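You operate a simulated robot arm through the tools that you are given. There is no shell and no other tool. Be economical: measure what you need, move in short steps, check, and stop when the job is done.

Carry out the task below with a simulated two-armed robot. There is one attempt and no reset: what you move stays moved.

Task
Put the water can cap from the low wooden table on the black rubber block there. Take the studded tray from the blue table and leave it in the inside of the teal tub. Take the squeeze bottle on the blue table and put it away on the fourth shelf from the bottom. Turn the drum tilt knob to 5. Stack the tin marked "grease" from the teal table on top of the tin that says "OIL". Put the 2 mm sieve from the teal table in the parts tray and the 12 mm sieve on the grey table. Put the jug in the blue hopper. Any order will do. Set down upright: squeeze bottle, jug.

Only the result counts: the job must be done as asked and must still hold three seconds after the hand-in. Knocking over, shifting, dropping, spilling or breaking anything else fails it. A push-on lid holds only when it is set on centred and level and pressed home; a screw cap is set on level and turned clockwise until tight.

Robot
Two 7-joint arms with two-finger parallel grippers on one trunk, on a base that drives. Base frame: it is fixed to the floor where the robot stands at the start and does not move with it; the origin is under the middle of the robot, x ahead of it, y to its left, z up; the surface under the hand at the start is at about z = 0.45. Units: m, degrees, N and s.
The left shoulder is at the start at [0.05, 0.209, 1.046], the right one opposite. With the tool pointing down near the work surface each hand reaches from about 0.1 to 0.82 m from the robot's upright axis, wherever it stands, measured 20 degrees to its own side. Places, roughly: blue hopper [2.8, 0.8, 1]; drum tilt knob [4.5, 0.3, 0.8]; fourth shelf [-3.3, -2.5, 1.3]; grey table [-1.3, 0.9, 0.7]; inside of the teal tub [2.6, -1.1, 0.7]; jug [1, 1, 0.75]; parts tray (17x14 cm) [0.5, 0.84, 0.6]; rubber block (5x5x3 cm) [0.7, 0.3, 0.5]; sieve [2.75, -2.5, 0.75]; squeeze bottle (6x5x12 cm) [2.8, -0.2, 0.8]; studded tray [2.5, -0.5, 0.75]; tin [2.75, -2.25, 0.75]; water can cap (5x5x2 cm) [0.5, -0.1, 0.5]. Payload 4.4 kg a hand.
Tool frame (each hand has its own): the origin (TCP) lies between the finger pads and is the grasp point; the fingertips stand 0.023 m ahead of it; z points along the fingers, y is the line along which they close. Largest opening 0.094 m; finger width 0.038, thickness 0.01; the body of the gripper, 0.054 by 0.096 m, starts 0.039 m behind the TCP.
Orientation is told as [roll, pitch, yaw] about the base's x, y, z axes, in that order, counted from this pose: with the fingers straight down and closing along the base's y, the tool's x points along the base's -x, its y along +y and its z along -z.

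Tools
- The arms move only by the tool nudge_tool. It takes "left_targets", "right_targets" or both (then of equal length, played together; a hand with none holds still); each is a list of rows, each a list of 7 numbers: the shift along the base's x, y, z in m, then the turn, a rotation vector about the base's x, y, z in degrees, then the gripper command, from -1 (fully open) to 1 (shut), values between in proportion. In form: [[dx, dy, dz, ax, ay, az, claw], ...]. A call has 1 to 12 rows; each row is the pose to reach, as a shift and turn from the pose commanded when the call began. Each row takes 0.2 s and may step no farther than 0.05 m and 8.6 degrees from the row before; otherwise, or with a gripper value out of range, the whole call is refused. Where a pose cannot be reached the arm comes as near as it can. A force on the tool above 40 N (or 10 N above the force at the start of the call, whichever is more), or a blocked arm, ends the call early, and 0.2 s more pass. Each finger travels about 0.108 m/s and halts on what it meets, pressing with about 25 N; the grip force reading is that of the motor and also rises with nothing between the fingers. The clock runs only during rows and for 0.2 s after the last one: add rows that repeat a pose to give the fingers time. The reply holds the time, the measured pose of the TCP, the force on the tool along the base axes, the opening and the grip force, in the units named above and with some noise, with the torque about the TCP (base axes, N m) and any sound that the robot's microphone picked up.
- Cameras (640 x 400 px; columns grow to the right, rows downward): "scene" is now at [0.0917, 0.0752, 1.1948]; the picture's right is [0.95, -0.31, 0.00], its down [-0.24, -0.72, -0.65] and it looks along [0.20, 0.62, -0.76] (base axes); focal length 214 px, centre (320, 200). "left" rides on the left gripper at [0.086, -0.016, -0.074] in its tool frame; the picture's right is [0.18, 0.98, 0.00], its down [-0.58, 0.11, -0.81] and it looks along [-0.79, 0.15, 0.59] (tool axes); focal length 243 px, centre (320, 200). "right" rides on the right gripper at [0.086, 0.016, -0.075] in its tool frame; the picture's right is [-0.18, 0.98, 0.00], its down [-0.58, -0.11, -0.81] and it looks along [-0.79, -0.15, 0.59] (tool axes); focal length 243 px, centre (320, 200). There is no depth. A picture from a camera that has moved, and an enlarged one, comes with that camera's place and axes in the base frame and with its lens.
- get_image(camera): a new picture of that camera. No time passes.
- move_column(by): slides the trunk up (or, below 0, down) by that many m; the arms and the scene camera ride with it, the base frame stays. It gives what a move gives, with no picture.
- roll_base(legs): drives the robot by 1 to 6 legs, each [ahead, left, turn to the left] in m, m and degrees, along the robot's own axes; the way and the turn of a leg run together, so that a leg with both is an arc; at most 1.5 m and 180 degrees a leg. The arms and the cameras ride along, it lands a little off, and it stops where it bumps. It gives what a move gives.
- head_to(pan, tilt): turns the head with the scene camera to pan (to the left, within 80 degrees either way) and tilt (down, from -29 to 69), counted from straight ahead of the robot. It gives what a move gives.
- zoom(camera, box): a new picture of the part [left, top, right, bottom] of that camera's present view, enlarged. No time passes.
- finish_job(): hands the job in; it is judged then, once.

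Go step by step. Nothing tells you exact positions but the pictures and the camera data: compare them with the known pose of the tool, close in by small moves and look again before you grip or let go. The budget is 217 turns and 212 pictures, counting those below and the enlarged ones. Unless the task says otherwise, let go and move clear before handing in.

The tools are called after ">>>" by a JSON object that holds its "fn" and its "kwargs". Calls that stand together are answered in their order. nudge_tool: Moves the arms, as the interface text tells. Its arguments: {"type":"object","properties":{"left_targets":{"type":"array","items":{"type":"array","items":{"type":"number"}}},"right_targets":{"type":"array","items":{"type":"array","items":{"type":"number"}}}},"required":[]} The other tools are called the same way: move_column (by) slides the trunk up or down; roll_base (legs) drives the base; head_to (pan, tilt) turns the head that bears the scene camera; get_image (camera) takes a picture; zoom (camera, box) takes an enlarged picture of a part of a camera's view; finish_job () hands the job in.

At the start:

```text
time: 0.0
left_tool_pos: [0.383, 0.4203, 0.9653]
left_tool_rot: [0.0, 0.0, 0.0]
left_force: [0.0, 0.6, -0.1]
left_ft_torque: [-0.01, 0.01, 0.0]
left_width: 0.0943
left_grip_force: 0.1
right_tool_pos: [0.5852, 0.0798, 0.9554]
right_tool_rot: [0.0, 0.0, 0.0]
right_force: [-0.3, 1.0, -1.0]
right_ft_torque: [0.0, -0.01, 0.01]
right_width: 0.094
right_grip_force: 0.0
trunk travel left (down, up): [-0.125, 0.438]
robot x, y, heading: [-0.0015, -0.0008, 0.1]
head pan, tilt: [71.8, 49.2]
```

scene: 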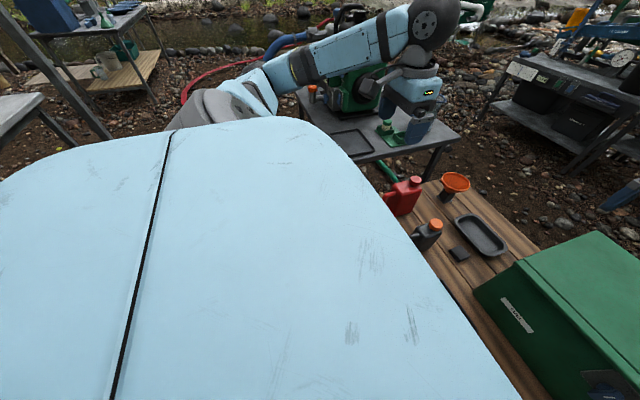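
right: 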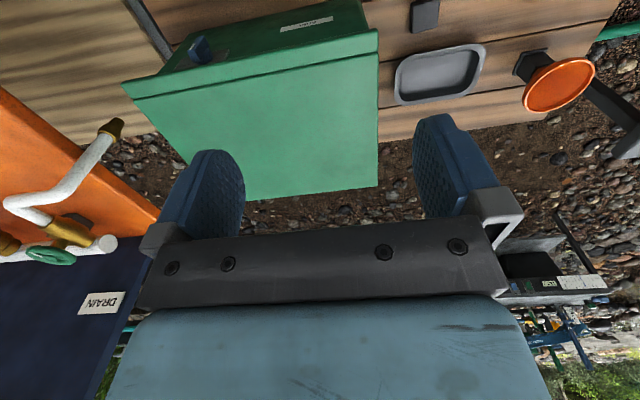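
left: 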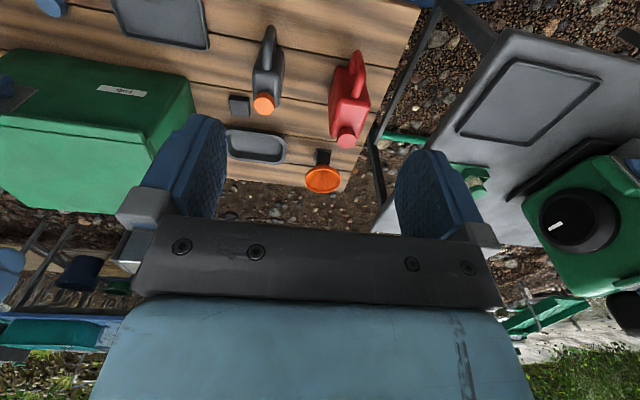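

I see a low wooden table with jerry cans, a block, a tray and a green box, and a machine on a grey table to the left. I'll look around first.

>>> {"fn": "head_to", "kwargs": {"pan": 0, "tilt": 45}}

>>> {"fn": "get_image", "kwargs": {"camera": "scene"}}

>>> {"fn": "head_to", "kwargs": {"pan": -10, "tilt": 10}}

>>> {"fn": "get_image", "kwargs": {"camera": "scene"}}

```text
time: 1.4
left_tool_pos: [0.3828, 0.4209, 0.9652]
left_tool_rot: [0.0, 0.1, -0.1]
left_force: [1.1, -0.5, 0.4]
left_ft_torque: [-0.04, -0.02, 0.03]
left_width: 0.0939
left_grip_force: 0.1
right_tool_pos: [0.5846, 0.0793, 0.9548]
right_tool_rot: [0.0, 0.0, 0.0]
right_force: [-0.2, -0.6, -1.0]
right_ft_torque: [0.03, -0.01, 0.0]
right_width: 0.0941
right_grip_force: 0.0
trunk travel left (down, up): [-0.125, 0.438]
robot x, y, heading: [0.0003, 0.0012, -0.3]
head pan, tilt: [0.0, 45.0]
```

```text
208 pictures are left
camera scene: at [0.1487, 0.0014, 1.2006], right [0.0, -1.0, 0.0], down [-0.71, 0.0, -0.71], along [0.71, 0.0, -0.71], focal length 214 px, centre (320, 200)
```

scene: 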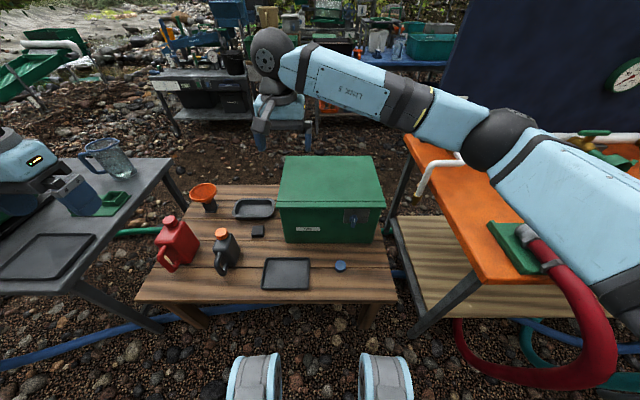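

```text
time: 2.5
left_tool_pos: [0.3826, 0.4206, 0.967]
left_tool_rot: [0.0, 0.0, 0.0]
left_force: [0.1, 0.0, 0.0]
left_ft_torque: [-0.02, -0.04, -0.03]
left_width: 0.0941
left_grip_force: 0.2
right_tool_pos: [0.5851, 0.0802, 0.9551]
right_tool_rot: [0.0, 0.0, -0.1]
right_force: [0.3, -0.5, 0.6]
right_ft_torque: [0.02, 0.05, -0.03]
right_width: 0.0939
right_grip_force: 0.1
trunk travel left (down, up): [-0.125, 0.438]
robot x, y, heading: [0.0005, -0.0019, -0.1]
head pan, tilt: [-10.0, 10.0]
```

```text
207 pictures are left
camera scene: at [0.159, -0.0148, 1.2555], right [-0.17, -0.98, 0.0], down [-0.17, 0.03, -0.98], along [0.97, -0.17, -0.17], focal length 214 px, centre (320, 200)
```

scene: 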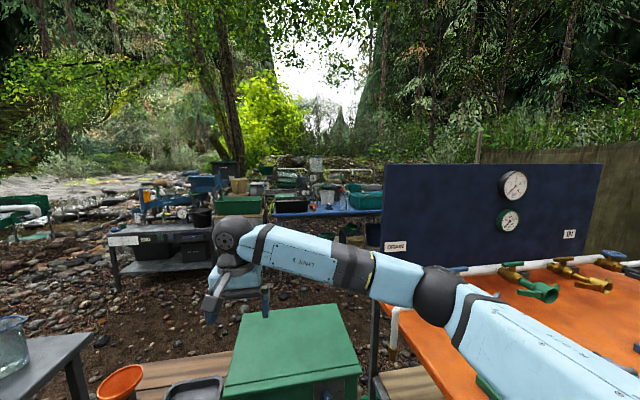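

The cap is around (0.53, -0.07) and the block around (0.69, 0.26). I'll zoom in to confirm, and move the right arm aside so the left hand can do this.

>>> {"fn": "head_to", "kwargs": {"pan": 0, "tilt": 50}}

>>> {"fn": "nudge_tool", "kwargs": {"right_targets": [[-0.02, -0.045, 0, 0, 0, 0, -1], [-0.04, -0.09, 0, 0, 0, 0, -1], [-0.06, -0.135, 0, 0, 0, 0, -1], [-0.08, -0.18, 0, 0, 0, 0, -1], [-0.1, -0.225, 0, 0, 0, 0, -1], [-0.12, -0.27, 0, 0, 0, 0, -1], [-0.14, -0.3, 0, 0, 0, 0, -1]]}}

>>> {"fn": "zoom", "kwargs": {"camera": "scene", "box": [140, 120, 400, 300]}}

```text
time: 3.5
left_tool_pos: [0.3827, 0.4197, 0.9653]
left_tool_rot: [0.0, 0.0, 0.0]
left_force: [-0.2, 0.2, -0.3]
left_ft_torque: [0.02, 0.0, 0.02]
left_width: 0.0938
left_grip_force: 0.0
right_tool_pos: [0.5843, 0.0797, 0.9545]
right_tool_rot: [0.1, 0.0, 0.0]
right_force: [-0.1, 0.8, -0.5]
right_ft_torque: [-0.02, 0.01, 0.02]
right_width: 0.0942
right_grip_force: 0.0
trunk travel left (down, up): [-0.125, 0.438]
robot x, y, heading: [0.0004, -0.002, 0.3]
head pan, tilt: [0.0, 50.0]
```

```text
time: 5.1
left_tool_pos: [0.3828, 0.4198, 0.9665]
left_tool_rot: [-0.1, 0.0, 0.0]
left_force: [-0.3, 0.2, -0.2]
left_ft_torque: [-0.03, 0.01, -0.01]
left_width: 0.0942
left_grip_force: 0.1
right_tool_pos: [0.4449, -0.222, 0.9541]
right_tool_rot: [0.0, 0.0, 0.1]
right_force: [-0.5, -0.2, 0.3]
right_ft_torque: [0.0, 0.01, 0.01]
right_width: 0.0938
right_grip_force: 0.1
trunk travel left (down, up): [-0.125, 0.438]
robot x, y, heading: [-0.0004, 0.0061, 0.3]
head pan, tilt: [0.0, 50.0]
```

```text
2.22 times, centred on (270, 210) of scene
camera zoom: at [0.144, 0.0008, 1.1938], right [0.0, -1.0, 0.0], down [-0.77, 0.0, -0.64], along [0.64, 0.0, -0.77], focal length 477 px, centre (431, 178)
```

zoom: 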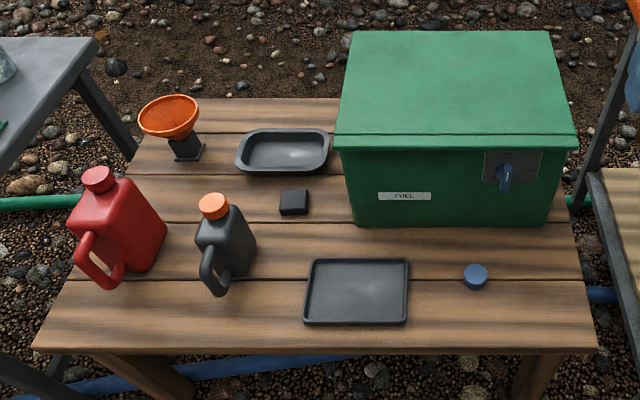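

The blue cap is at (0.533, -0.075) and the black block at (0.688, 0.258). I'll bring the left hand above the cap.

>>> {"fn": "nudge_tool", "kwargs": {"left_targets": [[0.0125, -0.0413, -0.018, 0, 0, 0, -1], [0.025, -0.0825, -0.036, 0, 0, 0, -1], [0.0375, -0.1238, -0.055, 0, 0, 0, -1], [0.05, -0.165, -0.073, 0, 0, 0, -1], [0.0625, -0.206, -0.091, 0, 0, 0, -1], [0.075, -0.2475, -0.11, 0, 0, 0, -1], [0.0875, -0.289, -0.128, 0, 0, 0, -1], [0.1, -0.33, -0.146, 0, 0, 0, -1], [0.1125, -0.371, -0.165, 0, 0, 0, -1], [0.125, -0.4125, -0.183, 0, 0, 0, -1], [0.1375, -0.454, -0.201, 0, 0, 0, -1], [0.15, -0.495, -0.22, 0, 0, 0, -1]], "right_targets": [[0, -0.03, 0, 0, 0, 0, -1], [0, -0.06, 0, 0, 0, 0, -1], [0, -0.1, 0, 0, 0, 0, -1], [0, -0.1, 0, 0, 0, 0, -1], [0, -0.1, 0, 0, 0, 0, -1], [0, -0.1, 0, 0, 0, 0, -1], [0, -0.1, 0, 0, 0, 0, -1], [0, -0.1, 0, 0, 0, 0, -1], [0, -0.1, 0, 0, 0, 0, -1], [0, -0.1, 0, 0, 0, 0, -1], [0, -0.1, 0, 0, 0, 0, -1], [0, -0.1, 0, 0, 0, 0, -1]]}}

>>> {"fn": "get_image", "kwargs": {"camera": "left"}}

```text
time: 7.7
left_tool_pos: [0.5324, -0.0769, 0.7467]
left_tool_rot: [0.1, 0.0, 0.0]
left_force: [1.0, -0.1, -0.5]
left_ft_torque: [-0.01, -0.01, 0.03]
left_width: 0.094
left_grip_force: 0.1
right_tool_pos: [0.4454, -0.32, 0.9538]
right_tool_rot: [0.0, 0.0, 0.0]
right_force: [0.6, -0.4, -0.2]
right_ft_torque: [-0.02, 0.0, 0.03]
right_width: 0.094
right_grip_force: 0.0
trunk travel left (down, up): [-0.125, 0.438]
robot x, y, heading: [0.0, 0.0014, -0.1]
head pan, tilt: [0.0, 50.0]
```

```text
205 pictures are left
camera left: at [0.4448, -0.095, 0.821], right [-0.18, 0.98, 0.0], down [0.58, 0.11, 0.81], along [0.79, 0.15, -0.59], focal length 243 px, centre (320, 200)
```

left: 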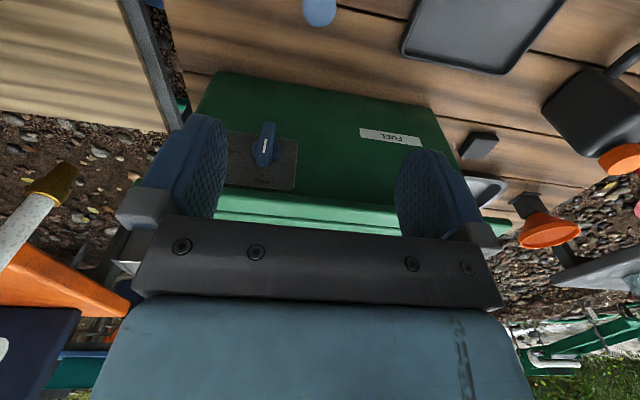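

The wrist view agrees, so I'll descend and grip the cap.

>>> {"fn": "nudge_tool", "kwargs": {"left_targets": [[0, 0, -0.05, 0, 0, 0, -1], [0, 0, -0.1, 0, 0, 0, -1], [0.001, 0.0, -0.15, 0, 0, 0, -1], [0.002, 0.001, -0.2, 0, 0, 0, -1], [0.002, 0.001, -0.24, 0, 0, 0, -1], [0.002, 0.001, -0.266, 0, 0, 0, -1], [0.002, 0.001, -0.266, 0, 0, 0, -1]]}}

>>> {"fn": "get_image", "kwargs": {"camera": "left"}}

>>> {"fn": "zoom", "kwargs": {"camera": "scene", "box": [260, 140, 420, 280]}}

```text
time: 9.3
left_tool_pos: [0.5451, -0.0738, 0.4931]
left_tool_rot: [0.4, -1.5, 0.1]
left_force: [0.0, -0.8, 0.0]
left_ft_torque: [-0.02, 0.0, -0.01]
left_width: 0.0939
left_grip_force: 0.0
right_tool_pos: [0.44, -0.321, 0.9582]
right_tool_rot: [0.2, -0.3, 0.0]
right_force: [0.0, -0.1, -0.5]
right_ft_torque: [-0.01, -0.01, -0.01]
right_width: 0.0938
right_grip_force: 0.1
trunk travel left (down, up): [-0.125, 0.438]
robot x, y, heading: [-0.0017, 0.0001, -0.1]
head pan, tilt: [0.0, 50.0]
```

```text
204 pictures are left
camera left: at [0.4563, -0.0924, 0.5663], right [-0.19, 0.98, 0.0], down [0.56, 0.11, 0.82], along [0.81, 0.15, -0.57], focal length 243 px, centre (320, 200)
```

left: 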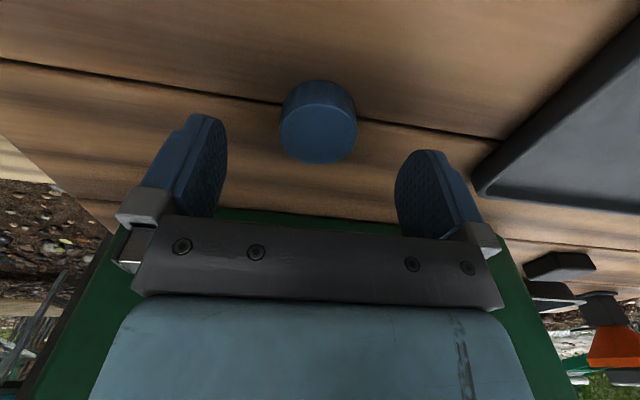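

```text
2.86 times, centred on (340, 210) of scene
camera zoom: at [0.1392, -0.0015, 1.1974], right [0.0, -1.0, 0.0], down [-0.76, 0.0, -0.65], along [0.65, 0.0, -0.76], focal length 613 px, centre (263, 171)
```

zoom: 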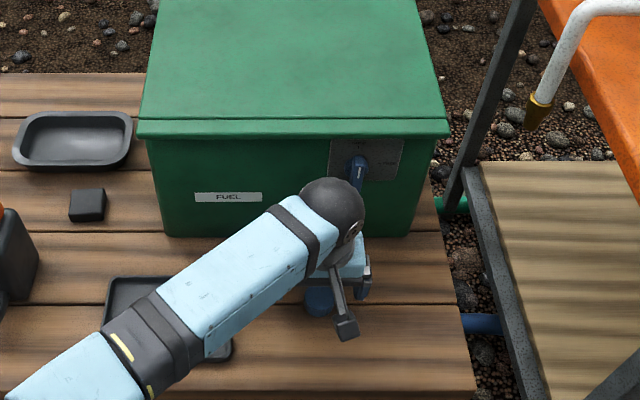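

The arm is near its downward limit, showing slight tilt and offset. I'll raise it and lower the trunk for better reach.

>>> {"fn": "nudge_tool", "kwargs": {"left_targets": [[0, 0, 0.05, 0, 0, 0, -1], [0, 0, 0.1, 0, 0, 0, -1], [0, 0, 0.12, 0, 0, 0, -1]]}}

>>> {"fn": "move_column", "kwargs": {"by": -0.12}}

>>> {"fn": "get_image", "kwargs": {"camera": "left"}}

```text
time: 10.1
left_tool_pos: [0.5371, -0.0683, 0.6119]
left_tool_rot: [0.5, -1.3, 0.3]
left_force: [-0.7, -0.3, 0.5]
left_ft_torque: [0.02, 0.0, 0.03]
left_width: 0.0938
left_grip_force: 0.0
right_tool_pos: [0.4381, -0.32, 0.9633]
right_tool_rot: [0.1, -0.7, 0.0]
right_force: [-0.7, -0.2, -0.4]
right_ft_torque: [0.01, 0.02, -0.06]
right_width: 0.0942
right_grip_force: 0.0
trunk travel left (down, up): [-0.125, 0.438]
robot x, y, heading: [-0.0006, -0.0018, 0.1]
head pan, tilt: [0.0, 50.0]
```

```text
time: 11.8
left_tool_pos: [0.5467, -0.072, 0.6239]
left_tool_rot: [1.1, -3.9, 0.2]
left_force: [0.4, -0.3, 0.2]
left_ft_torque: [-0.03, 0.03, -0.01]
left_width: 0.094
left_grip_force: 0.0
right_tool_pos: [0.4286, -0.3247, 0.9539]
right_tool_rot: [0.6, -1.5, 0.0]
right_force: [0.9, 0.9, -0.5]
right_ft_torque: [-0.01, 0.04, 0.01]
right_width: 0.0938
right_grip_force: 0.0
trunk travel left (down, up): [-0.107, 0.456]
robot x, y, heading: [0.0058, 0.0013, 0.1]
head pan, tilt: [0.0, 50.0]
stopped: the arm was blocked; the commanded pose is now the measured one
```

```text
202 pictures are left
camera left: at [0.4555, -0.0912, 0.6906], right [-0.19, 0.98, 0.01], down [0.53, 0.1, 0.85], along [0.83, 0.17, -0.53], focal length 243 px, centre (320, 200)
```

left: 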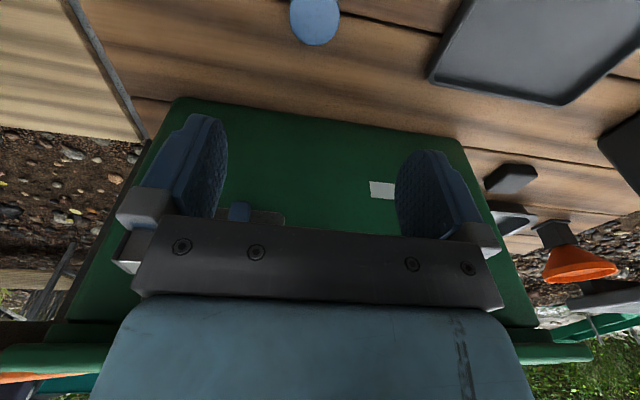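

The arms bumped each other; I'll back the left arm off and use the right hand for the cap instead.

>>> {"fn": "nudge_tool", "kwargs": {"left_targets": [[-0.01, 0.03, 0.03, 0, 0, 0, -1], [-0.02, 0.07, 0.06, 0, 0, 0, -1], [-0.03, 0.11, 0.09, 0, 0, 0, -1], [-0.05, 0.15, 0.12, 0, 2, 0, -1], [-0.07, 0.19, 0.15, 0, 3.8, 0, -1], [-0.09, 0.235, 0.17, 0, 3.8, 0, -1], [-0.11, 0.28, 0.19, 0, 3.8, 0, -1], [-0.13, 0.32, 0.21, 0, 3.8, 0, -1], [-0.15, 0.36, 0.23, 0, 3.8, 0, -1], [-0.17, 0.4, 0.25, 0, 3.8, 0, -1], [-0.18, 0.44, 0.26, -1, 3.8, 0, -1], [-0.18, 0.48, 0.27, -1, 3.8, 0, -1]]}}

>>> {"fn": "move_column", "kwargs": {"by": -0.1}}

>>> {"fn": "get_image", "kwargs": {"camera": "scene"}}

```text
refused: row 2 steps farther than a row can; nothing moved
```

```text
time: 13.3
left_tool_pos: [0.5607, -0.0751, 0.6362]
left_tool_rot: [1.0, -6.0, 0.3]
left_force: [0.5, 0.6, 2.2]
left_ft_torque: [-0.05, 0.03, 0.01]
left_width: 0.0941
left_grip_force: 0.1
right_tool_pos: [0.4264, -0.3235, 0.9458]
right_tool_rot: [0.7, -1.8, 0.1]
right_force: [0.1, 1.7, 0.6]
right_ft_torque: [-0.06, 0.03, -0.02]
right_width: 0.0943
right_grip_force: 0.0
trunk travel left (down, up): [-0.096, 0.467]
robot x, y, heading: [-0.0011, -0.001, 0.1]
head pan, tilt: [0.0, 50.0]
stopped: the arm was blocked; the commanded pose is now the measured one
```

```text
201 pictures are left
camera scene: at [0.1185, -0.0074, 1.1801], right [0.0, -1.0, -0.01], down [-0.75, 0.01, -0.67], along [0.67, 0.01, -0.75], focal length 214 px, centre (320, 200)
```

scene: 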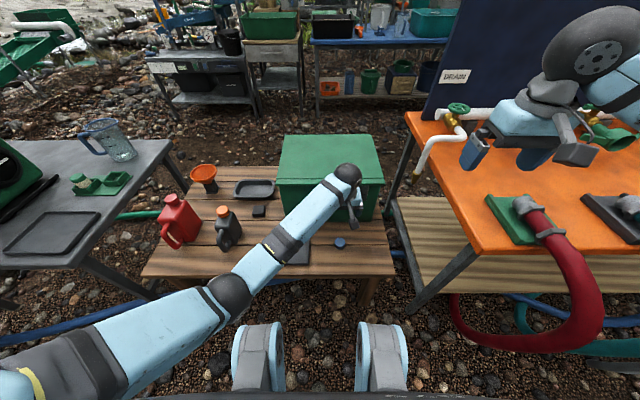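

The robot leans slightly, so the left elbow is likely pressing on the left table. I'll raise the column back and retract the left arm.

>>> {"fn": "move_column", "kwargs": {"by": 0.1}}

>>> {"fn": "head_to", "kwargs": {"pan": 60, "tilt": 55}}

>>> {"fn": "get_image", "kwargs": {"camera": "scene"}}

```text
time: 14.7
left_tool_pos: [0.5728, -0.0655, 0.7038]
left_tool_rot: [0.9, -4.4, 0.5]
left_force: [0.4, 0.9, -0.1]
left_ft_torque: [0.01, 0.03, -0.04]
left_width: 0.0938
left_grip_force: 0.0
right_tool_pos: [0.4451, -0.3193, 1.0235]
right_tool_rot: [0.0, 0.0, 0.0]
right_force: [-0.1, 0.1, 0.4]
right_ft_torque: [0.01, -0.03, 0.0]
right_width: 0.0938
right_grip_force: 0.1
trunk travel left (down, up): [-0.196, 0.367]
robot x, y, heading: [-0.0004, 0.0041, 0.3]
head pan, tilt: [0.0, 50.0]
```

```text
time: 16.0
left_tool_pos: [0.5715, -0.064, 0.705]
left_tool_rot: [1.0, -4.4, 0.6]
left_force: [-0.3, 0.2, 0.0]
left_ft_torque: [-0.05, -0.01, -0.01]
left_width: 0.0942
left_grip_force: 0.1
right_tool_pos: [0.4448, -0.3189, 1.024]
right_tool_rot: [0.0, 0.0, 0.0]
right_force: [-0.2, -0.2, -0.6]
right_ft_torque: [-0.01, -0.01, 0.01]
right_width: 0.094
right_grip_force: 0.0
trunk travel left (down, up): [-0.196, 0.367]
robot x, y, heading: [-0.0008, -0.0005, -0.1]
head pan, tilt: [60.0, 55.0]
```

```text
200 pictures are left
camera scene: at [0.1035, 0.0637, 1.2582], right [0.87, -0.5, 0.0], down [-0.41, -0.71, -0.57], along [0.29, 0.5, -0.82], focal length 214 px, centre (320, 200)
```

scene: 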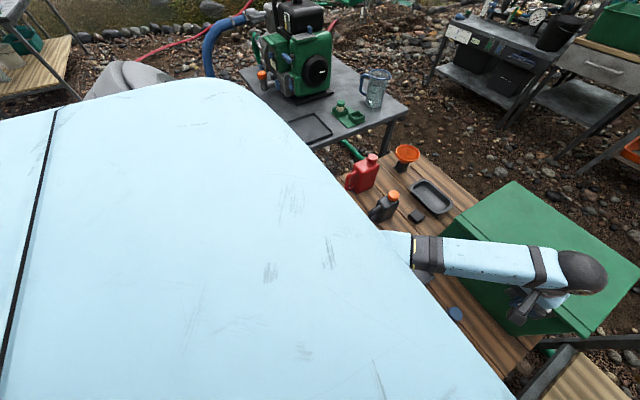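

The column is free again. I'll retract the left arm up and to the left in legal steps.

>>> {"fn": "nudge_tool", "kwargs": {"left_targets": [[-0.01, 0.02, 0.03, 0, 0, 0, -1], [-0.02, 0.04, 0.06, 0, 0, 0, -1], [-0.03, 0.06, 0.1, 0, 1, 0, -1], [-0.05, 0.08, 0.14, 0, 2, 0, -1], [-0.06, 0.11, 0.17, 0, 4, 0, -1], [-0.07, 0.15, 0.19, 0, 4, 0, -1], [-0.08, 0.19, 0.21, 0, 4, 0, -1], [-0.09, 0.23, 0.23, -1, 4, 0, -1], [-0.1, 0.27, 0.25, -1, 4, 0, -1], [-0.12, 0.31, 0.26, -1, 4, 0, -1], [-0.13, 0.35, 0.27, -1, 4, 0, -1], [-0.14, 0.39, 0.28, -1, 4, 0, -1]]}}

>>> {"fn": "head_to", "kwargs": {"pan": 0, "tilt": 50}}

>>> {"fn": "get_image", "kwargs": {"camera": "scene"}}

```text
time: 18.6
left_tool_pos: [0.4294, 0.329, 0.9852]
left_tool_rot: [0.0, -0.4, 0.6]
left_force: [-0.1, -0.2, 0.5]
left_ft_torque: [-0.01, 0.02, -0.01]
left_width: 0.0941
left_grip_force: 0.1
right_tool_pos: [0.4441, -0.3181, 1.0266]
right_tool_rot: [0.1, -0.1, 0.0]
right_force: [0.4, 0.4, 0.2]
right_ft_torque: [-0.01, -0.01, -0.01]
right_width: 0.0942
right_grip_force: 0.1
trunk travel left (down, up): [-0.196, 0.367]
robot x, y, heading: [0.0001, -0.001, -0.0]
head pan, tilt: [60.0, 55.0]
```

```text
time: 19.9
left_tool_pos: [0.431, 0.3275, 0.9859]
left_tool_rot: [0.0, -0.4, 0.6]
left_force: [0.5, -0.5, -0.2]
left_ft_torque: [-0.03, -0.01, 0.0]
left_width: 0.0941
left_grip_force: 0.1
right_tool_pos: [0.4458, -0.3184, 1.0254]
right_tool_rot: [-0.1, 0.0, 0.0]
right_force: [-0.2, -0.3, 0.7]
right_ft_torque: [0.03, 0.03, -0.01]
right_width: 0.0942
right_grip_force: 0.1
trunk travel left (down, up): [-0.196, 0.367]
robot x, y, heading: [0.0023, 0.0024, -0.1]
head pan, tilt: [0.0, 50.0]
```

```text
199 pictures are left
camera scene: at [0.1444, 0.0014, 1.2647], right [0.0, -1.0, 0.0], down [-0.77, 0.0, -0.64], along [0.64, 0.0, -0.77], focal length 214 px, centre (320, 200)
```

scene: 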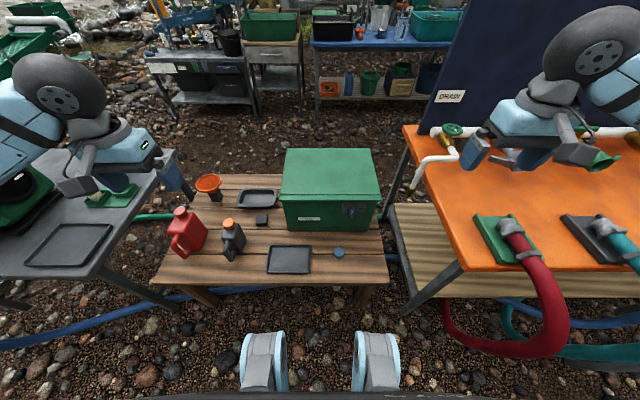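

The left elbow probably hung low and touched something. I'll back up a little so the arm works more stretched, and use the right hand.

>>> {"fn": "roll_base", "kwargs": {"legs": [[-0.12, 0, 0]]}}

>>> {"fn": "nudge_tool", "kwargs": {"right_targets": [[0.03, 0.03, 0, 0, 0, 0, -1], [0.06, 0.06, -0.01, 0, 0, 0, -1], [0.09, 0.09, -0.02, 0, 0, 0, -1], [0.12, 0.12, -0.03, 0, 0, 0, -1], [0.15, 0.15, -0.05, 0, 0, 0, -1], [0.17, 0.18, -0.08, 0, 0, 0, -1], [0.19, 0.21, -0.11, 0, 0, 0, -1], [0.2, 0.235, -0.15, 0, 0, 0, -1], [0.205, 0.24, -0.19, 0, 0, 0, -1], [0.208, 0.243, -0.23, 0, 0, 0, -1], [0.208, 0.243, -0.27, 0, 0, 0, -1]]}}

>>> {"fn": "get_image", "kwargs": {"camera": "right"}}

>>> {"fn": "get_image", "kwargs": {"camera": "scene"}}

```text
time: 21.1
left_tool_pos: [0.3131, 0.3272, 0.9858]
left_tool_rot: [0.0, -0.4, 0.7]
left_force: [-0.2, 0.1, 0.6]
left_ft_torque: [0.02, -0.02, 0.02]
left_width: 0.0941
left_grip_force: 0.1
right_tool_pos: [0.3284, -0.3183, 1.0254]
right_tool_rot: [0.1, 0.0, 0.1]
right_force: [-0.9, -0.6, 0.2]
right_ft_torque: [-0.02, 0.02, 0.04]
right_width: 0.0942
right_grip_force: 0.1
trunk travel left (down, up): [-0.196, 0.367]
robot x, y, heading: [-0.1172, -0.0, -0.1]
head pan, tilt: [0.0, 50.0]
```

```text
time: 23.5
left_tool_pos: [0.3141, 0.3276, 0.9866]
left_tool_rot: [0.1, -0.4, 0.6]
left_force: [0.2, -1.0, -0.8]
left_ft_torque: [-0.01, 0.0, -0.01]
left_width: 0.094
left_grip_force: 0.0
right_tool_pos: [0.5354, -0.0729, 0.7561]
right_tool_rot: [0.1, 0.1, 0.0]
right_force: [-0.6, -0.2, 0.1]
right_ft_torque: [-0.03, 0.04, 0.03]
right_width: 0.0939
right_grip_force: 0.1
trunk travel left (down, up): [-0.196, 0.367]
robot x, y, heading: [-0.1151, 0.001, -0.3]
head pan, tilt: [0.0, 50.0]
```

```text
198 pictures are left
camera right: at [0.4495, -0.0566, 0.8279], right [0.18, 0.98, 0.0], down [0.58, -0.11, 0.81], along [0.79, -0.15, -0.59], focal length 243 px, centre (320, 200)
```

right: 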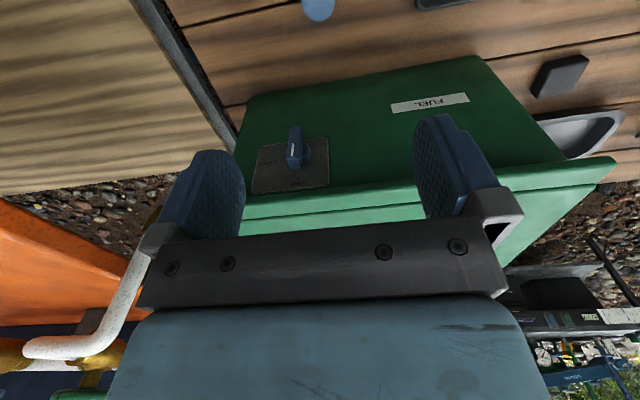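

```text
197 pictures are left
camera scene: at [0.0285, 0.0013, 1.2647], right [0.0, -1.0, 0.0], down [-0.77, 0.0, -0.64], along [0.64, 0.0, -0.77], focal length 214 px, centre (320, 200)
```

scene: 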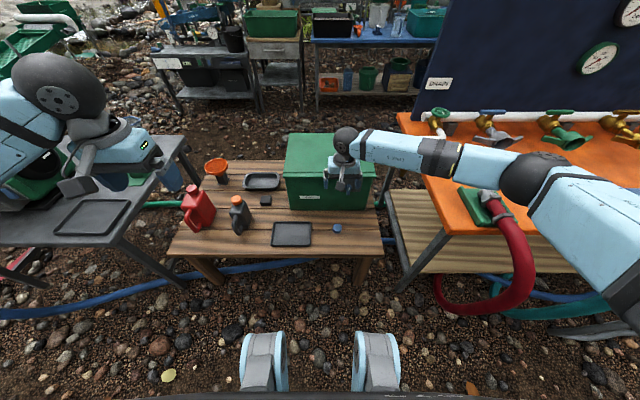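

The right hand is above the cap. I'll descend in stages, watching that the elbow stays clear of the orange table.

>>> {"fn": "nudge_tool", "kwargs": {"right_targets": [[0, 0, -0.04, 0, 0, 0, -1], [0, 0, -0.08, 0, 0, 0, -1], [0, 0, -0.12, 0, 0, 0, -1], [0, 0, -0.16, 0, 0, 0, -1], [0, 0, -0.16, 0, 0, 0, -1]]}}

>>> {"fn": "get_image", "kwargs": {"camera": "right"}}

>>> {"fn": "get_image", "kwargs": {"camera": "scene"}}

```text
time: 24.7
left_tool_pos: [0.3143, 0.3275, 0.986]
left_tool_rot: [0.0, -0.4, 0.6]
left_force: [-0.6, -0.2, -0.5]
left_ft_torque: [0.0, -0.01, 0.01]
left_width: 0.094
left_grip_force: 0.0
right_tool_pos: [0.5349, -0.0743, 0.5927]
right_tool_rot: [0.0, 0.0, -0.1]
right_force: [0.2, 0.7, 0.3]
right_ft_torque: [0.01, 0.03, 0.0]
right_width: 0.0938
right_grip_force: 0.1
trunk travel left (down, up): [-0.196, 0.367]
robot x, y, heading: [-0.1153, -0.0005, 0.2]
head pan, tilt: [0.0, 50.0]
```

```text
196 pictures are left
camera right: at [0.4483, -0.0581, 0.6681], right [0.18, 0.98, 0.0], down [0.58, -0.11, 0.81], along [0.79, -0.15, -0.59], focal length 243 px, centre (320, 200)
```

right: 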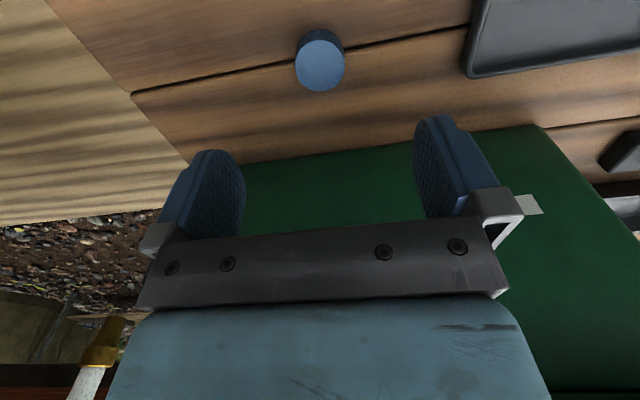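

```text
195 pictures are left
camera scene: at [0.028, 0.0013, 1.2648], right [0.0, -1.0, 0.0], down [-0.77, 0.0, -0.64], along [0.64, 0.0, -0.77], focal length 214 px, centre (320, 200)
```

scene: 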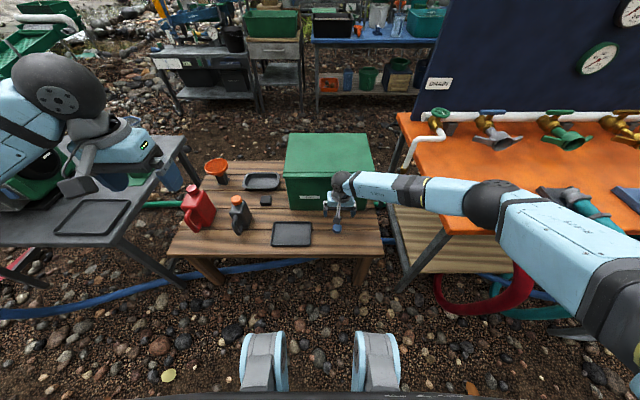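

Clear so far; the cap is centred between the fingers. I'll go down and grip.

>>> {"fn": "nudge_tool", "kwargs": {"right_targets": [[0.001, -0.001, -0.04, 0, 0, 0, -1], [0.002, -0.002, -0.08, 0, 0, 0, -1], [0.002, -0.002, -0.112, 0, 0, 0, -1], [0.002, -0.002, -0.112, 0, 0, 0, -1]]}}

>>> {"fn": "get_image", "kwargs": {"camera": "right"}}

```text
time: 25.7
left_tool_pos: [0.3146, 0.3275, 0.9848]
left_tool_rot: [0.2, -0.3, 0.6]
left_force: [0.4, -1.3, -0.3]
left_ft_torque: [0.0, -0.01, -0.02]
left_width: 0.0941
left_grip_force: 0.0
right_tool_pos: [0.5392, -0.0766, 0.4818]
right_tool_rot: [0.0, 0.0, -0.1]
right_force: [-0.2, -0.2, 0.2]
right_ft_torque: [0.0, 0.04, 0.02]
right_width: 0.0939
right_grip_force: 0.0
trunk travel left (down, up): [-0.196, 0.367]
robot x, y, heading: [-0.117, 0.0006, 0.2]
head pan, tilt: [0.0, 50.0]
```

```text
194 pictures are left
camera right: at [0.4515, -0.0608, 0.5561], right [0.18, 0.98, 0.0], down [0.58, -0.11, 0.81], along [0.79, -0.15, -0.59], focal length 243 px, centre (320, 200)
```

right: 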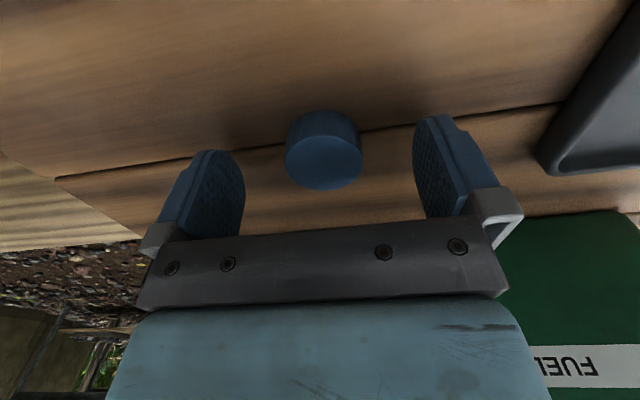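

>>> {"fn": "nudge_tool", "kwargs": {"right_targets": [[-0.001, 0.001, -0.005, 0, 0, 0, -1], [-0.001, 0.001, -0.005, 0, 0, 0, 0], [-0.001, 0.001, -0.005, 0, 0, 0, 1], [-0.001, 0.001, -0.005, 0, 0, 0, 1], [-0.001, 0.001, -0.005, 0, 0, 0, 1], [-0.001, 0.001, 0.045, 0, 0, 0, 1], [-0.001, 0.001, 0.08, 0, 0, 0, 1]]}}

>>> {"fn": "get_image", "kwargs": {"camera": "right"}}

```text
time: 27.3
left_tool_pos: [0.3136, 0.3282, 0.9862]
left_tool_rot: [0.0, -0.5, 0.6]
left_force: [-0.1, -0.8, -0.7]
left_ft_torque: [-0.03, 0.0, 0.02]
left_width: 0.094
left_grip_force: 0.0
right_tool_pos: [0.5367, -0.0755, 0.5626]
right_tool_rot: [0.0, 0.0, 0.0]
right_force: [0.0, -0.4, -0.3]
right_ft_torque: [-0.01, -0.02, -0.01]
right_width: 0.0383
right_grip_force: 25.0
trunk travel left (down, up): [-0.196, 0.367]
robot x, y, heading: [-0.1191, -0.0019, -0.1]
head pan, tilt: [0.0, 50.0]
```

```text
193 pictures are left
camera right: at [0.4495, -0.0584, 0.6375], right [0.18, 0.98, 0.0], down [0.58, -0.11, 0.81], along [0.79, -0.15, -0.59], focal length 243 px, centre (320, 200)
```

right: 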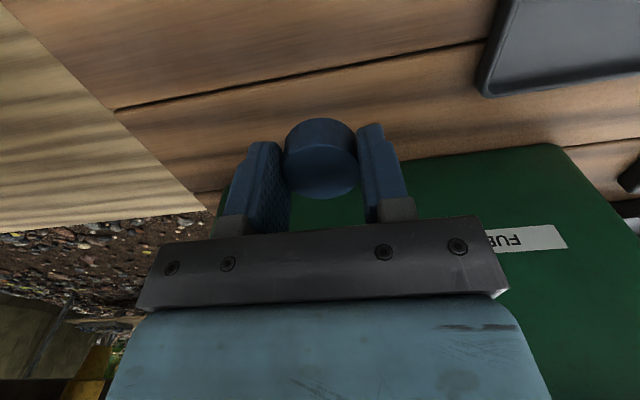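

The cap is held. I'll lift it, then drive forward-left to bring the block into the right hand's reach.

>>> {"fn": "nudge_tool", "kwargs": {"right_targets": [[0, 0, 0.05, 0, 0, 0, 1], [0, 0, 0.1, 0, 0, 0, 1], [0, 0, 0.15, 0, 0, 0, 1], [0, 0, 0.2, 0, 0, 0, 1], [0, 0, 0.25, 0, 0, 0, 1]]}}

>>> {"fn": "roll_base", "kwargs": {"legs": [[0, 0.16, 0], [0.14, 0, 0]]}}

>>> {"fn": "get_image", "kwargs": {"camera": "scene"}}

```text
time: 28.5
left_tool_pos: [0.3143, 0.3287, 0.9849]
left_tool_rot: [0.0, -0.5, 0.5]
left_force: [-0.4, 1.6, 0.0]
left_ft_torque: [0.01, 0.0, 0.01]
left_width: 0.094
left_grip_force: 0.0
right_tool_pos: [0.533, -0.0752, 0.8142]
right_tool_rot: [0.0, 0.0, 0.0]
right_force: [0.3, -0.5, -0.7]
right_ft_torque: [-0.01, -0.01, -0.02]
right_width: 0.0381
right_grip_force: 25.1
trunk travel left (down, up): [-0.196, 0.367]
robot x, y, heading: [-0.116, -0.0025, 0.1]
head pan, tilt: [0.0, 50.0]
```

```text
time: 31.5
left_tool_pos: [0.46, 0.4834, 0.9855]
left_tool_rot: [0.0, -0.3, 0.4]
left_force: [-0.3, 0.2, 0.1]
left_ft_torque: [0.01, -0.01, 0.0]
left_width: 0.0943
left_grip_force: 0.0
right_tool_pos: [0.677, 0.0799, 0.8139]
right_tool_rot: [0.0, 0.1, -0.3]
right_force: [0.2, -0.2, 0.9]
right_ft_torque: [0.01, -0.02, 0.01]
right_width: 0.0383
right_grip_force: 25.1
trunk travel left (down, up): [-0.196, 0.367]
robot x, y, heading: [0.0282, 0.1567, -0.2]
head pan, tilt: [0.0, 50.0]
```

```text
192 pictures are left
camera scene: at [0.1716, 0.1589, 1.2646], right [0.0, -1.0, 0.0], down [-0.77, 0.0, -0.64], along [0.64, 0.0, -0.77], focal length 214 px, centre (320, 200)
```

scene: 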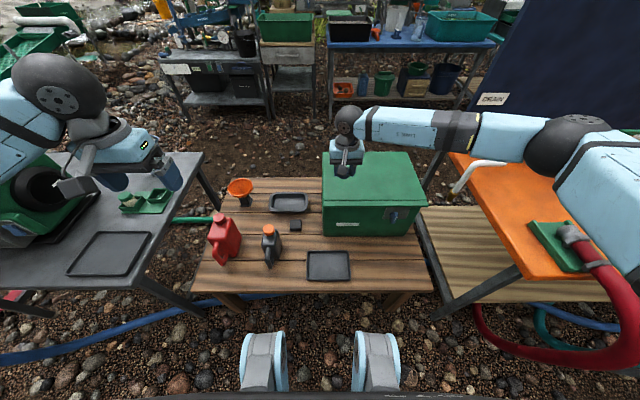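

Moving above the block now.

>>> {"fn": "nudge_tool", "kwargs": {"right_targets": [[0.003, 0.045, 0, 0, 0, 0, 1], [0.006, 0.09, 0, 0, 0, 0, 1], [0.009, 0.135, 0, 0, 0, 0, 1], [0.011, 0.178, 0, 0, 0, 0, 1], [0.011, 0.178, -0.05, 0, 0, 0, 1], [0.011, 0.178, -0.1, 0, 0, 0, 1], [0.011, 0.178, -0.14, 0, 0, 0, 1], [0.011, 0.178, -0.14, 0, 0, 0, 1]]}}

>>> {"fn": "get_image", "kwargs": {"camera": "right"}}

>>> {"fn": "get_image", "kwargs": {"camera": "scene"}}

```text
time: 33.3
left_tool_pos: [0.4586, 0.4832, 0.9858]
left_tool_rot: [0.0, -0.4, 0.3]
left_force: [-0.1, 0.2, -0.1]
left_ft_torque: [0.01, 0.04, -0.01]
left_width: 0.0941
left_grip_force: 0.1
right_tool_pos: [0.6886, 0.2573, 0.6744]
right_tool_rot: [-0.1, -0.1, -0.3]
right_force: [0.3, 0.5, 0.0]
right_ft_torque: [-0.01, 0.02, -0.05]
right_width: 0.0378
right_grip_force: 24.6
trunk travel left (down, up): [-0.196, 0.367]
robot x, y, heading: [0.0244, 0.16, -0.4]
head pan, tilt: [0.0, 50.0]
```

```text
191 pictures are left
camera right: at [0.6012, 0.2739, 0.7477], right [0.19, 0.98, 0.0], down [0.58, -0.11, 0.81], along [0.79, -0.15, -0.59], focal length 243 px, centre (320, 200)
```

right: 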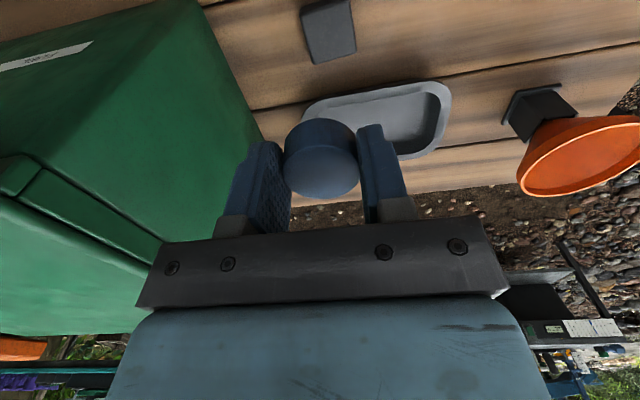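

```text
190 pictures are left
camera scene: at [0.1706, 0.1589, 1.2648], right [0.0, -1.0, 0.0], down [-0.77, 0.0, -0.64], along [0.64, 0.0, -0.77], focal length 214 px, centre (320, 200)
```

scene: 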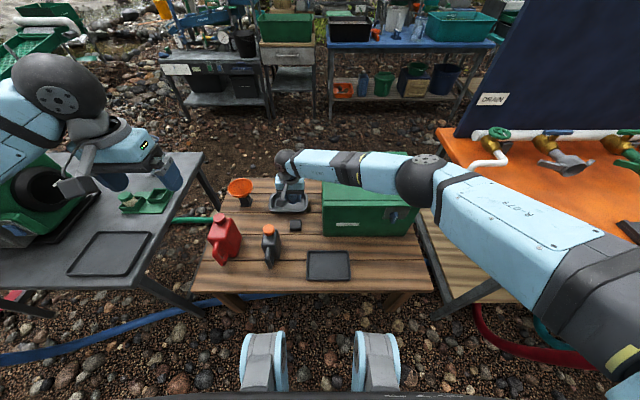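

>>> {"fn": "nudge_tool", "kwargs": {"right_targets": [[0.002, 0.003, -0.04, 0, 0, 0, 1], [0.003, 0.006, -0.08, 0, 0, 0, 1], [0.003, 0.006, -0.11, 0, 0, 0, 1], [0.003, 0.006, -0.11, 0, 0, 0, 1]]}}

>>> {"fn": "get_image", "kwargs": {"camera": "right"}}

>>> {"fn": "zoom", "kwargs": {"camera": "scene", "box": [240, 150, 360, 260]}}

```text
time: 34.3
left_tool_pos: [0.4575, 0.484, 0.985]
left_tool_rot: [0.1, -0.4, 0.3]
left_force: [0.3, 0.7, 0.1]
left_ft_torque: [-0.01, -0.02, -0.02]
left_width: 0.0942
left_grip_force: 0.1
right_tool_pos: [0.6882, 0.253, 0.5646]
right_tool_rot: [-0.2, -0.1, -0.6]
right_force: [0.2, -0.6, -0.7]
right_ft_torque: [-0.02, 0.01, 0.02]
right_width: 0.0384
right_grip_force: 24.4
right hand out of reach, approached as far as the arm can: row 3, 4
trunk travel left (down, up): [-0.196, 0.367]
robot x, y, heading: [0.0236, 0.1527, -0.3]
head pan, tilt: [0.0, 50.0]
```

```text
189 pictures are left
camera right: at [0.6016, 0.2707, 0.6384], right [0.19, 0.98, 0.0], down [0.58, -0.11, 0.81], along [0.79, -0.16, -0.59], focal length 243 px, centre (320, 200)
```

right: 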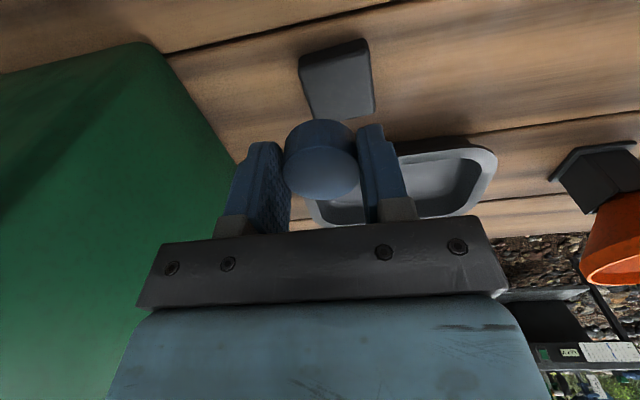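

```text
3.64 times, centred on (300, 205) of scene
camera zoom: at [0.1706, 0.1591, 1.2648], right [0.0, -1.0, 0.0], down [-0.77, 0.0, -0.64], along [0.64, 0.0, -0.77], focal length 780 px, centre (393, 182)
```

zoom: 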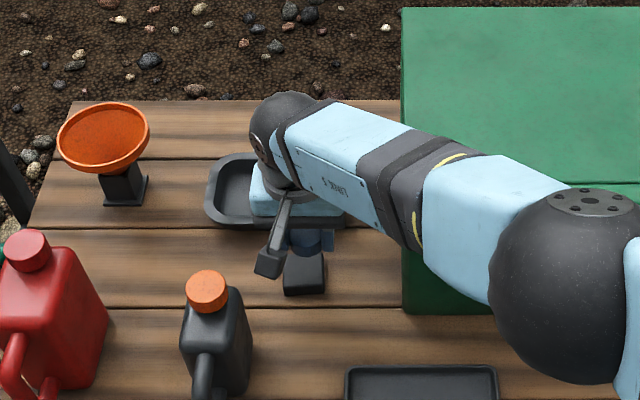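

The hand is at its reach limit here. I'll look closer at the block before fixing reach.

>>> {"fn": "zoom", "kwargs": {"camera": "right", "box": [270, 20, 410, 210]}}

```text
2.11 times, centred on (340, 115) of right
camera zoom: at [0.6016, 0.2707, 0.6384], right [0.19, 0.98, 0.0], down [0.58, -0.11, 0.81], along [0.79, -0.16, -0.59], focal length 511 px, centre (278, 379)
```

zoom: 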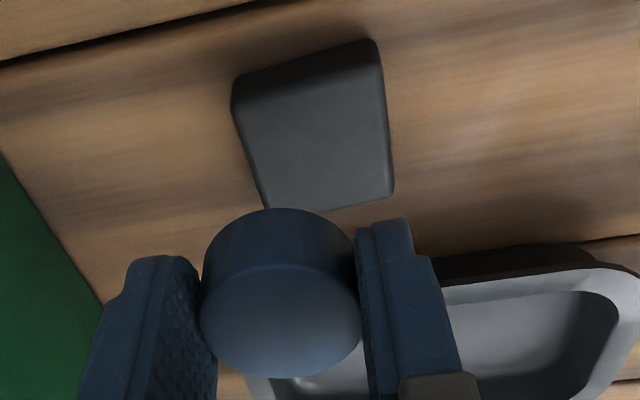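

The block centre is about (0.690, 0.262). I'll lower the column 4 cm to gain reach and then correct the offset.

>>> {"fn": "move_column", "kwargs": {"by": -0.04}}

>>> {"fn": "nudge_tool", "kwargs": {"right_targets": [[0.002, 0.005, 0, 0, 0, 0, 1], [0.002, 0.009, 0, 0, 0, 0, 1], [0.002, 0.009, 0, 0, 0, 0, 1]]}}

>>> {"fn": "get_image", "kwargs": {"camera": "right"}}

>>> {"fn": "zoom", "kwargs": {"camera": "scene", "box": [240, 150, 360, 260]}}

```text
time: 35.1
left_tool_pos: [0.4587, 0.4835, 0.945]
left_tool_rot: [0.0, -0.4, 0.3]
left_force: [0.6, 0.1, -0.5]
left_ft_torque: [-0.01, -0.02, 0.0]
left_width: 0.0938
left_grip_force: 0.0
right_tool_pos: [0.6898, 0.255, 0.5254]
right_tool_rot: [-0.2, -0.1, -0.6]
right_force: [0.5, -0.9, 0.4]
right_ft_torque: [-0.01, -0.03, -0.01]
right_width: 0.0381
right_grip_force: 24.7
trunk travel left (down, up): [-0.156, 0.407]
robot x, y, heading: [0.0282, 0.1563, -0.4]
head pan, tilt: [0.0, 50.0]
```

```text
time: 35.9
left_tool_pos: [0.4581, 0.4827, 0.9465]
left_tool_rot: [0.0, -0.4, 0.4]
left_force: [0.4, -0.3, -0.3]
left_ft_torque: [0.01, -0.01, 0.04]
left_width: 0.0939
left_grip_force: 0.0
right_tool_pos: [0.6895, 0.2553, 0.5259]
right_tool_rot: [-0.1, -0.2, -0.7]
right_force: [0.7, 0.4, -0.2]
right_ft_torque: [0.0, 0.02, -0.02]
right_width: 0.0382
right_grip_force: 24.7
right hand out of reach, approached as far as the arm can: row 1, 2, 3
trunk travel left (down, up): [-0.156, 0.407]
robot x, y, heading: [0.0293, 0.1627, -0.0]
head pan, tilt: [0.0, 50.0]
```

```text
186 pictures are left
camera right: at [0.6022, 0.272, 0.6], right [0.19, 0.98, 0.0], down [0.58, -0.11, 0.81], along [0.79, -0.16, -0.59], focal length 243 px, centre (320, 200)
```

right: 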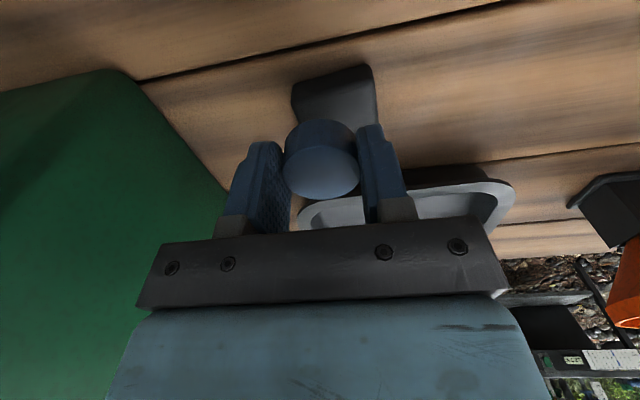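

```text
3.64 times, centred on (300, 205) of scene
camera zoom: at [0.1708, 0.1589, 1.2247], right [0.0, -1.0, 0.0], down [-0.77, 0.0, -0.64], along [0.64, 0.0, -0.77], focal length 780 px, centre (393, 182)
```

zoom: 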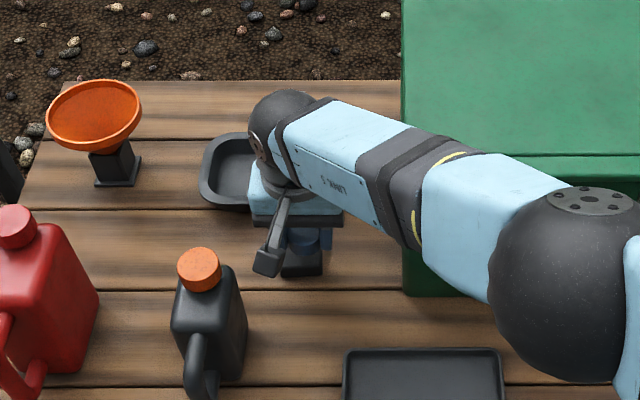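

Sideways the arm is at its limit, so I'll nudge the base left by 8 mm.

>>> {"fn": "roll_base", "kwargs": {"legs": [[0, 0.008, 0]]}}

>>> {"fn": "zoom", "kwargs": {"camera": "right", "box": [250, 40, 430, 210]}}

```text
time: 36.7
left_tool_pos: [0.4591, 0.4918, 0.9449]
left_tool_rot: [0.1, -0.4, 0.4]
left_force: [-0.8, 0.7, -0.1]
left_ft_torque: [-0.03, -0.02, -0.01]
left_width: 0.0939
left_grip_force: 0.0
right_tool_pos: [0.6881, 0.2617, 0.5246]
right_tool_rot: [-0.2, 0.1, -0.6]
right_force: [0.4, -0.2, -0.1]
right_ft_torque: [-0.01, 0.03, 0.0]
right_width: 0.0384
right_grip_force: 24.8
trunk travel left (down, up): [-0.156, 0.407]
robot x, y, heading: [0.0258, 0.1662, -0.3]
head pan, tilt: [0.0, 50.0]
```

```text
2.35 times, centred on (340, 125) of right
camera zoom: at [0.6018, 0.2798, 0.5992], right [0.19, 0.98, 0.0], down [0.58, -0.11, 0.81], along [0.79, -0.16, -0.59], focal length 571 px, centre (273, 376)
```

zoom: 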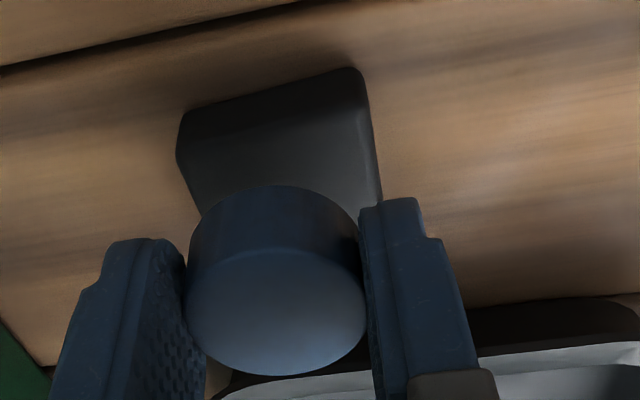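

Centred now. I'll lower to contact.

>>> {"fn": "nudge_tool", "kwargs": {"right_targets": [[0, 0, -0.006, 0, 0, 0, 1], [0, 0, -0.012, 0, 0, 0, 1], [0, 0, -0.016, 0, 0, 0, 1], [0, 0, -0.016, 0, 0, 0, 1]]}}

>>> {"fn": "get_image", "kwargs": {"camera": "right"}}

```text
time: 37.7
left_tool_pos: [0.4596, 0.4907, 0.9463]
left_tool_rot: [0.1, -0.4, 0.3]
left_force: [0.9, 0.0, 0.9]
left_ft_torque: [0.0, 0.0, 0.0]
left_width: 0.0939
left_grip_force: 0.1
right_tool_pos: [0.689, 0.2598, 0.5261]
right_tool_rot: [-0.2, -0.1, -0.6]
right_force: [0.2, 0.0, -0.9]
right_ft_torque: [-0.01, -0.01, 0.01]
right_width: 0.0381
right_grip_force: 24.5
right hand out of reach, approached as far as the arm can: row 1, 2, 3, 4
trunk travel left (down, up): [-0.156, 0.407]
robot x, y, heading: [0.0231, 0.1697, -0.4]
head pan, tilt: [0.0, 50.0]
```

```text
183 pictures are left
camera right: at [0.6024, 0.2787, 0.5992], right [0.2, 0.98, 0.0], down [0.58, -0.11, 0.81], along [0.79, -0.16, -0.59], focal length 243 px, centre (320, 200)
```

right: 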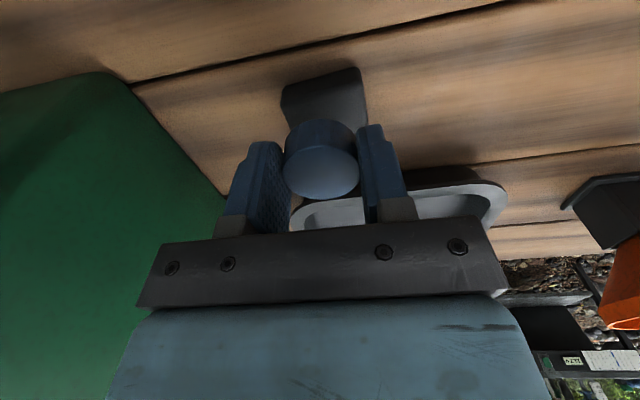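

Arm can't go lower on its own, so I'll use the column.

>>> {"fn": "move_column", "kwargs": {"by": -0.012}}

>>> {"fn": "move_column", "kwargs": {"by": -0.006}}

>>> {"fn": "zoom", "kwargs": {"camera": "scene", "box": [240, 150, 360, 260]}}

>>> {"fn": "zoom", "kwargs": {"camera": "right", "box": [250, 40, 430, 210]}}

```text
time: 38.3
left_tool_pos: [0.4586, 0.4912, 0.9342]
left_tool_rot: [0.1, -0.4, 0.3]
left_force: [0.6, -0.4, -0.5]
left_ft_torque: [-0.04, 0.02, -0.01]
left_width: 0.0941
left_grip_force: 0.0
right_tool_pos: [0.6891, 0.2613, 0.5129]
right_tool_rot: [-0.3, 0.0, -0.6]
right_force: [-0.7, -0.2, 0.1]
right_ft_torque: [0.02, 0.01, -0.01]
right_width: 0.0385
right_grip_force: 24.9
trunk travel left (down, up): [-0.144, 0.419]
robot x, y, heading: [0.0248, 0.1636, -0.3]
head pan, tilt: [0.0, 50.0]
```

```text
time: 38.8
left_tool_pos: [0.4579, 0.492, 0.9278]
left_tool_rot: [0.0, -0.4, 0.4]
left_force: [-0.4, 0.5, -0.9]
left_ft_torque: [-0.01, 0.01, 0.02]
left_width: 0.0938
left_grip_force: 0.0
right_tool_pos: [0.689, 0.2602, 0.5073]
right_tool_rot: [-0.2, -0.2, -0.6]
right_force: [-0.3, -0.6, 0.1]
right_ft_torque: [0.03, -0.03, 0.03]
right_width: 0.0387
right_grip_force: 24.6
trunk travel left (down, up): [-0.138, 0.425]
robot x, y, heading: [0.0269, 0.1705, -0.4]
head pan, tilt: [0.0, 50.0]
```

```text
3.64 times, centred on (300, 205) of scene
camera zoom: at [0.1706, 0.1667, 1.2067], right [0.0, -1.0, 0.0], down [-0.77, 0.0, -0.64], along [0.64, 0.0, -0.77], focal length 780 px, centre (393, 182)
```

zoom: 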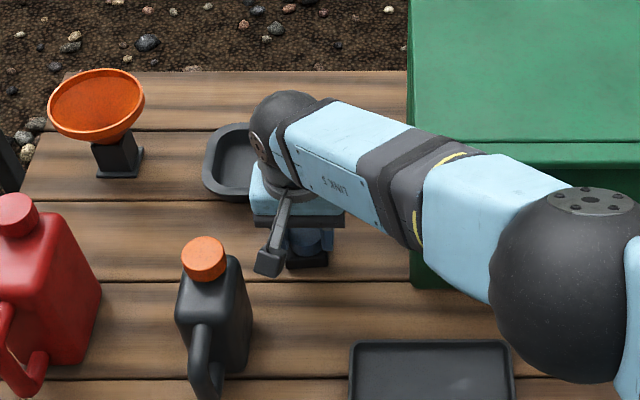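

```text
2.35 times, centred on (340, 125) of right
camera zoom: at [0.6022, 0.2788, 0.5813], right [0.2, 0.98, 0.0], down [0.58, -0.11, 0.81], along [0.79, -0.16, -0.59], focal length 571 px, centre (273, 376)
```

zoom: 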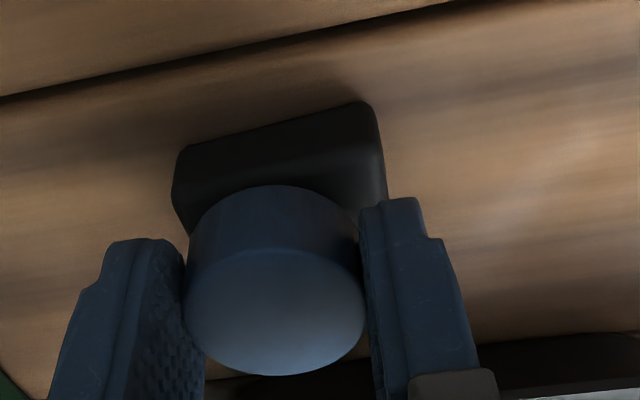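

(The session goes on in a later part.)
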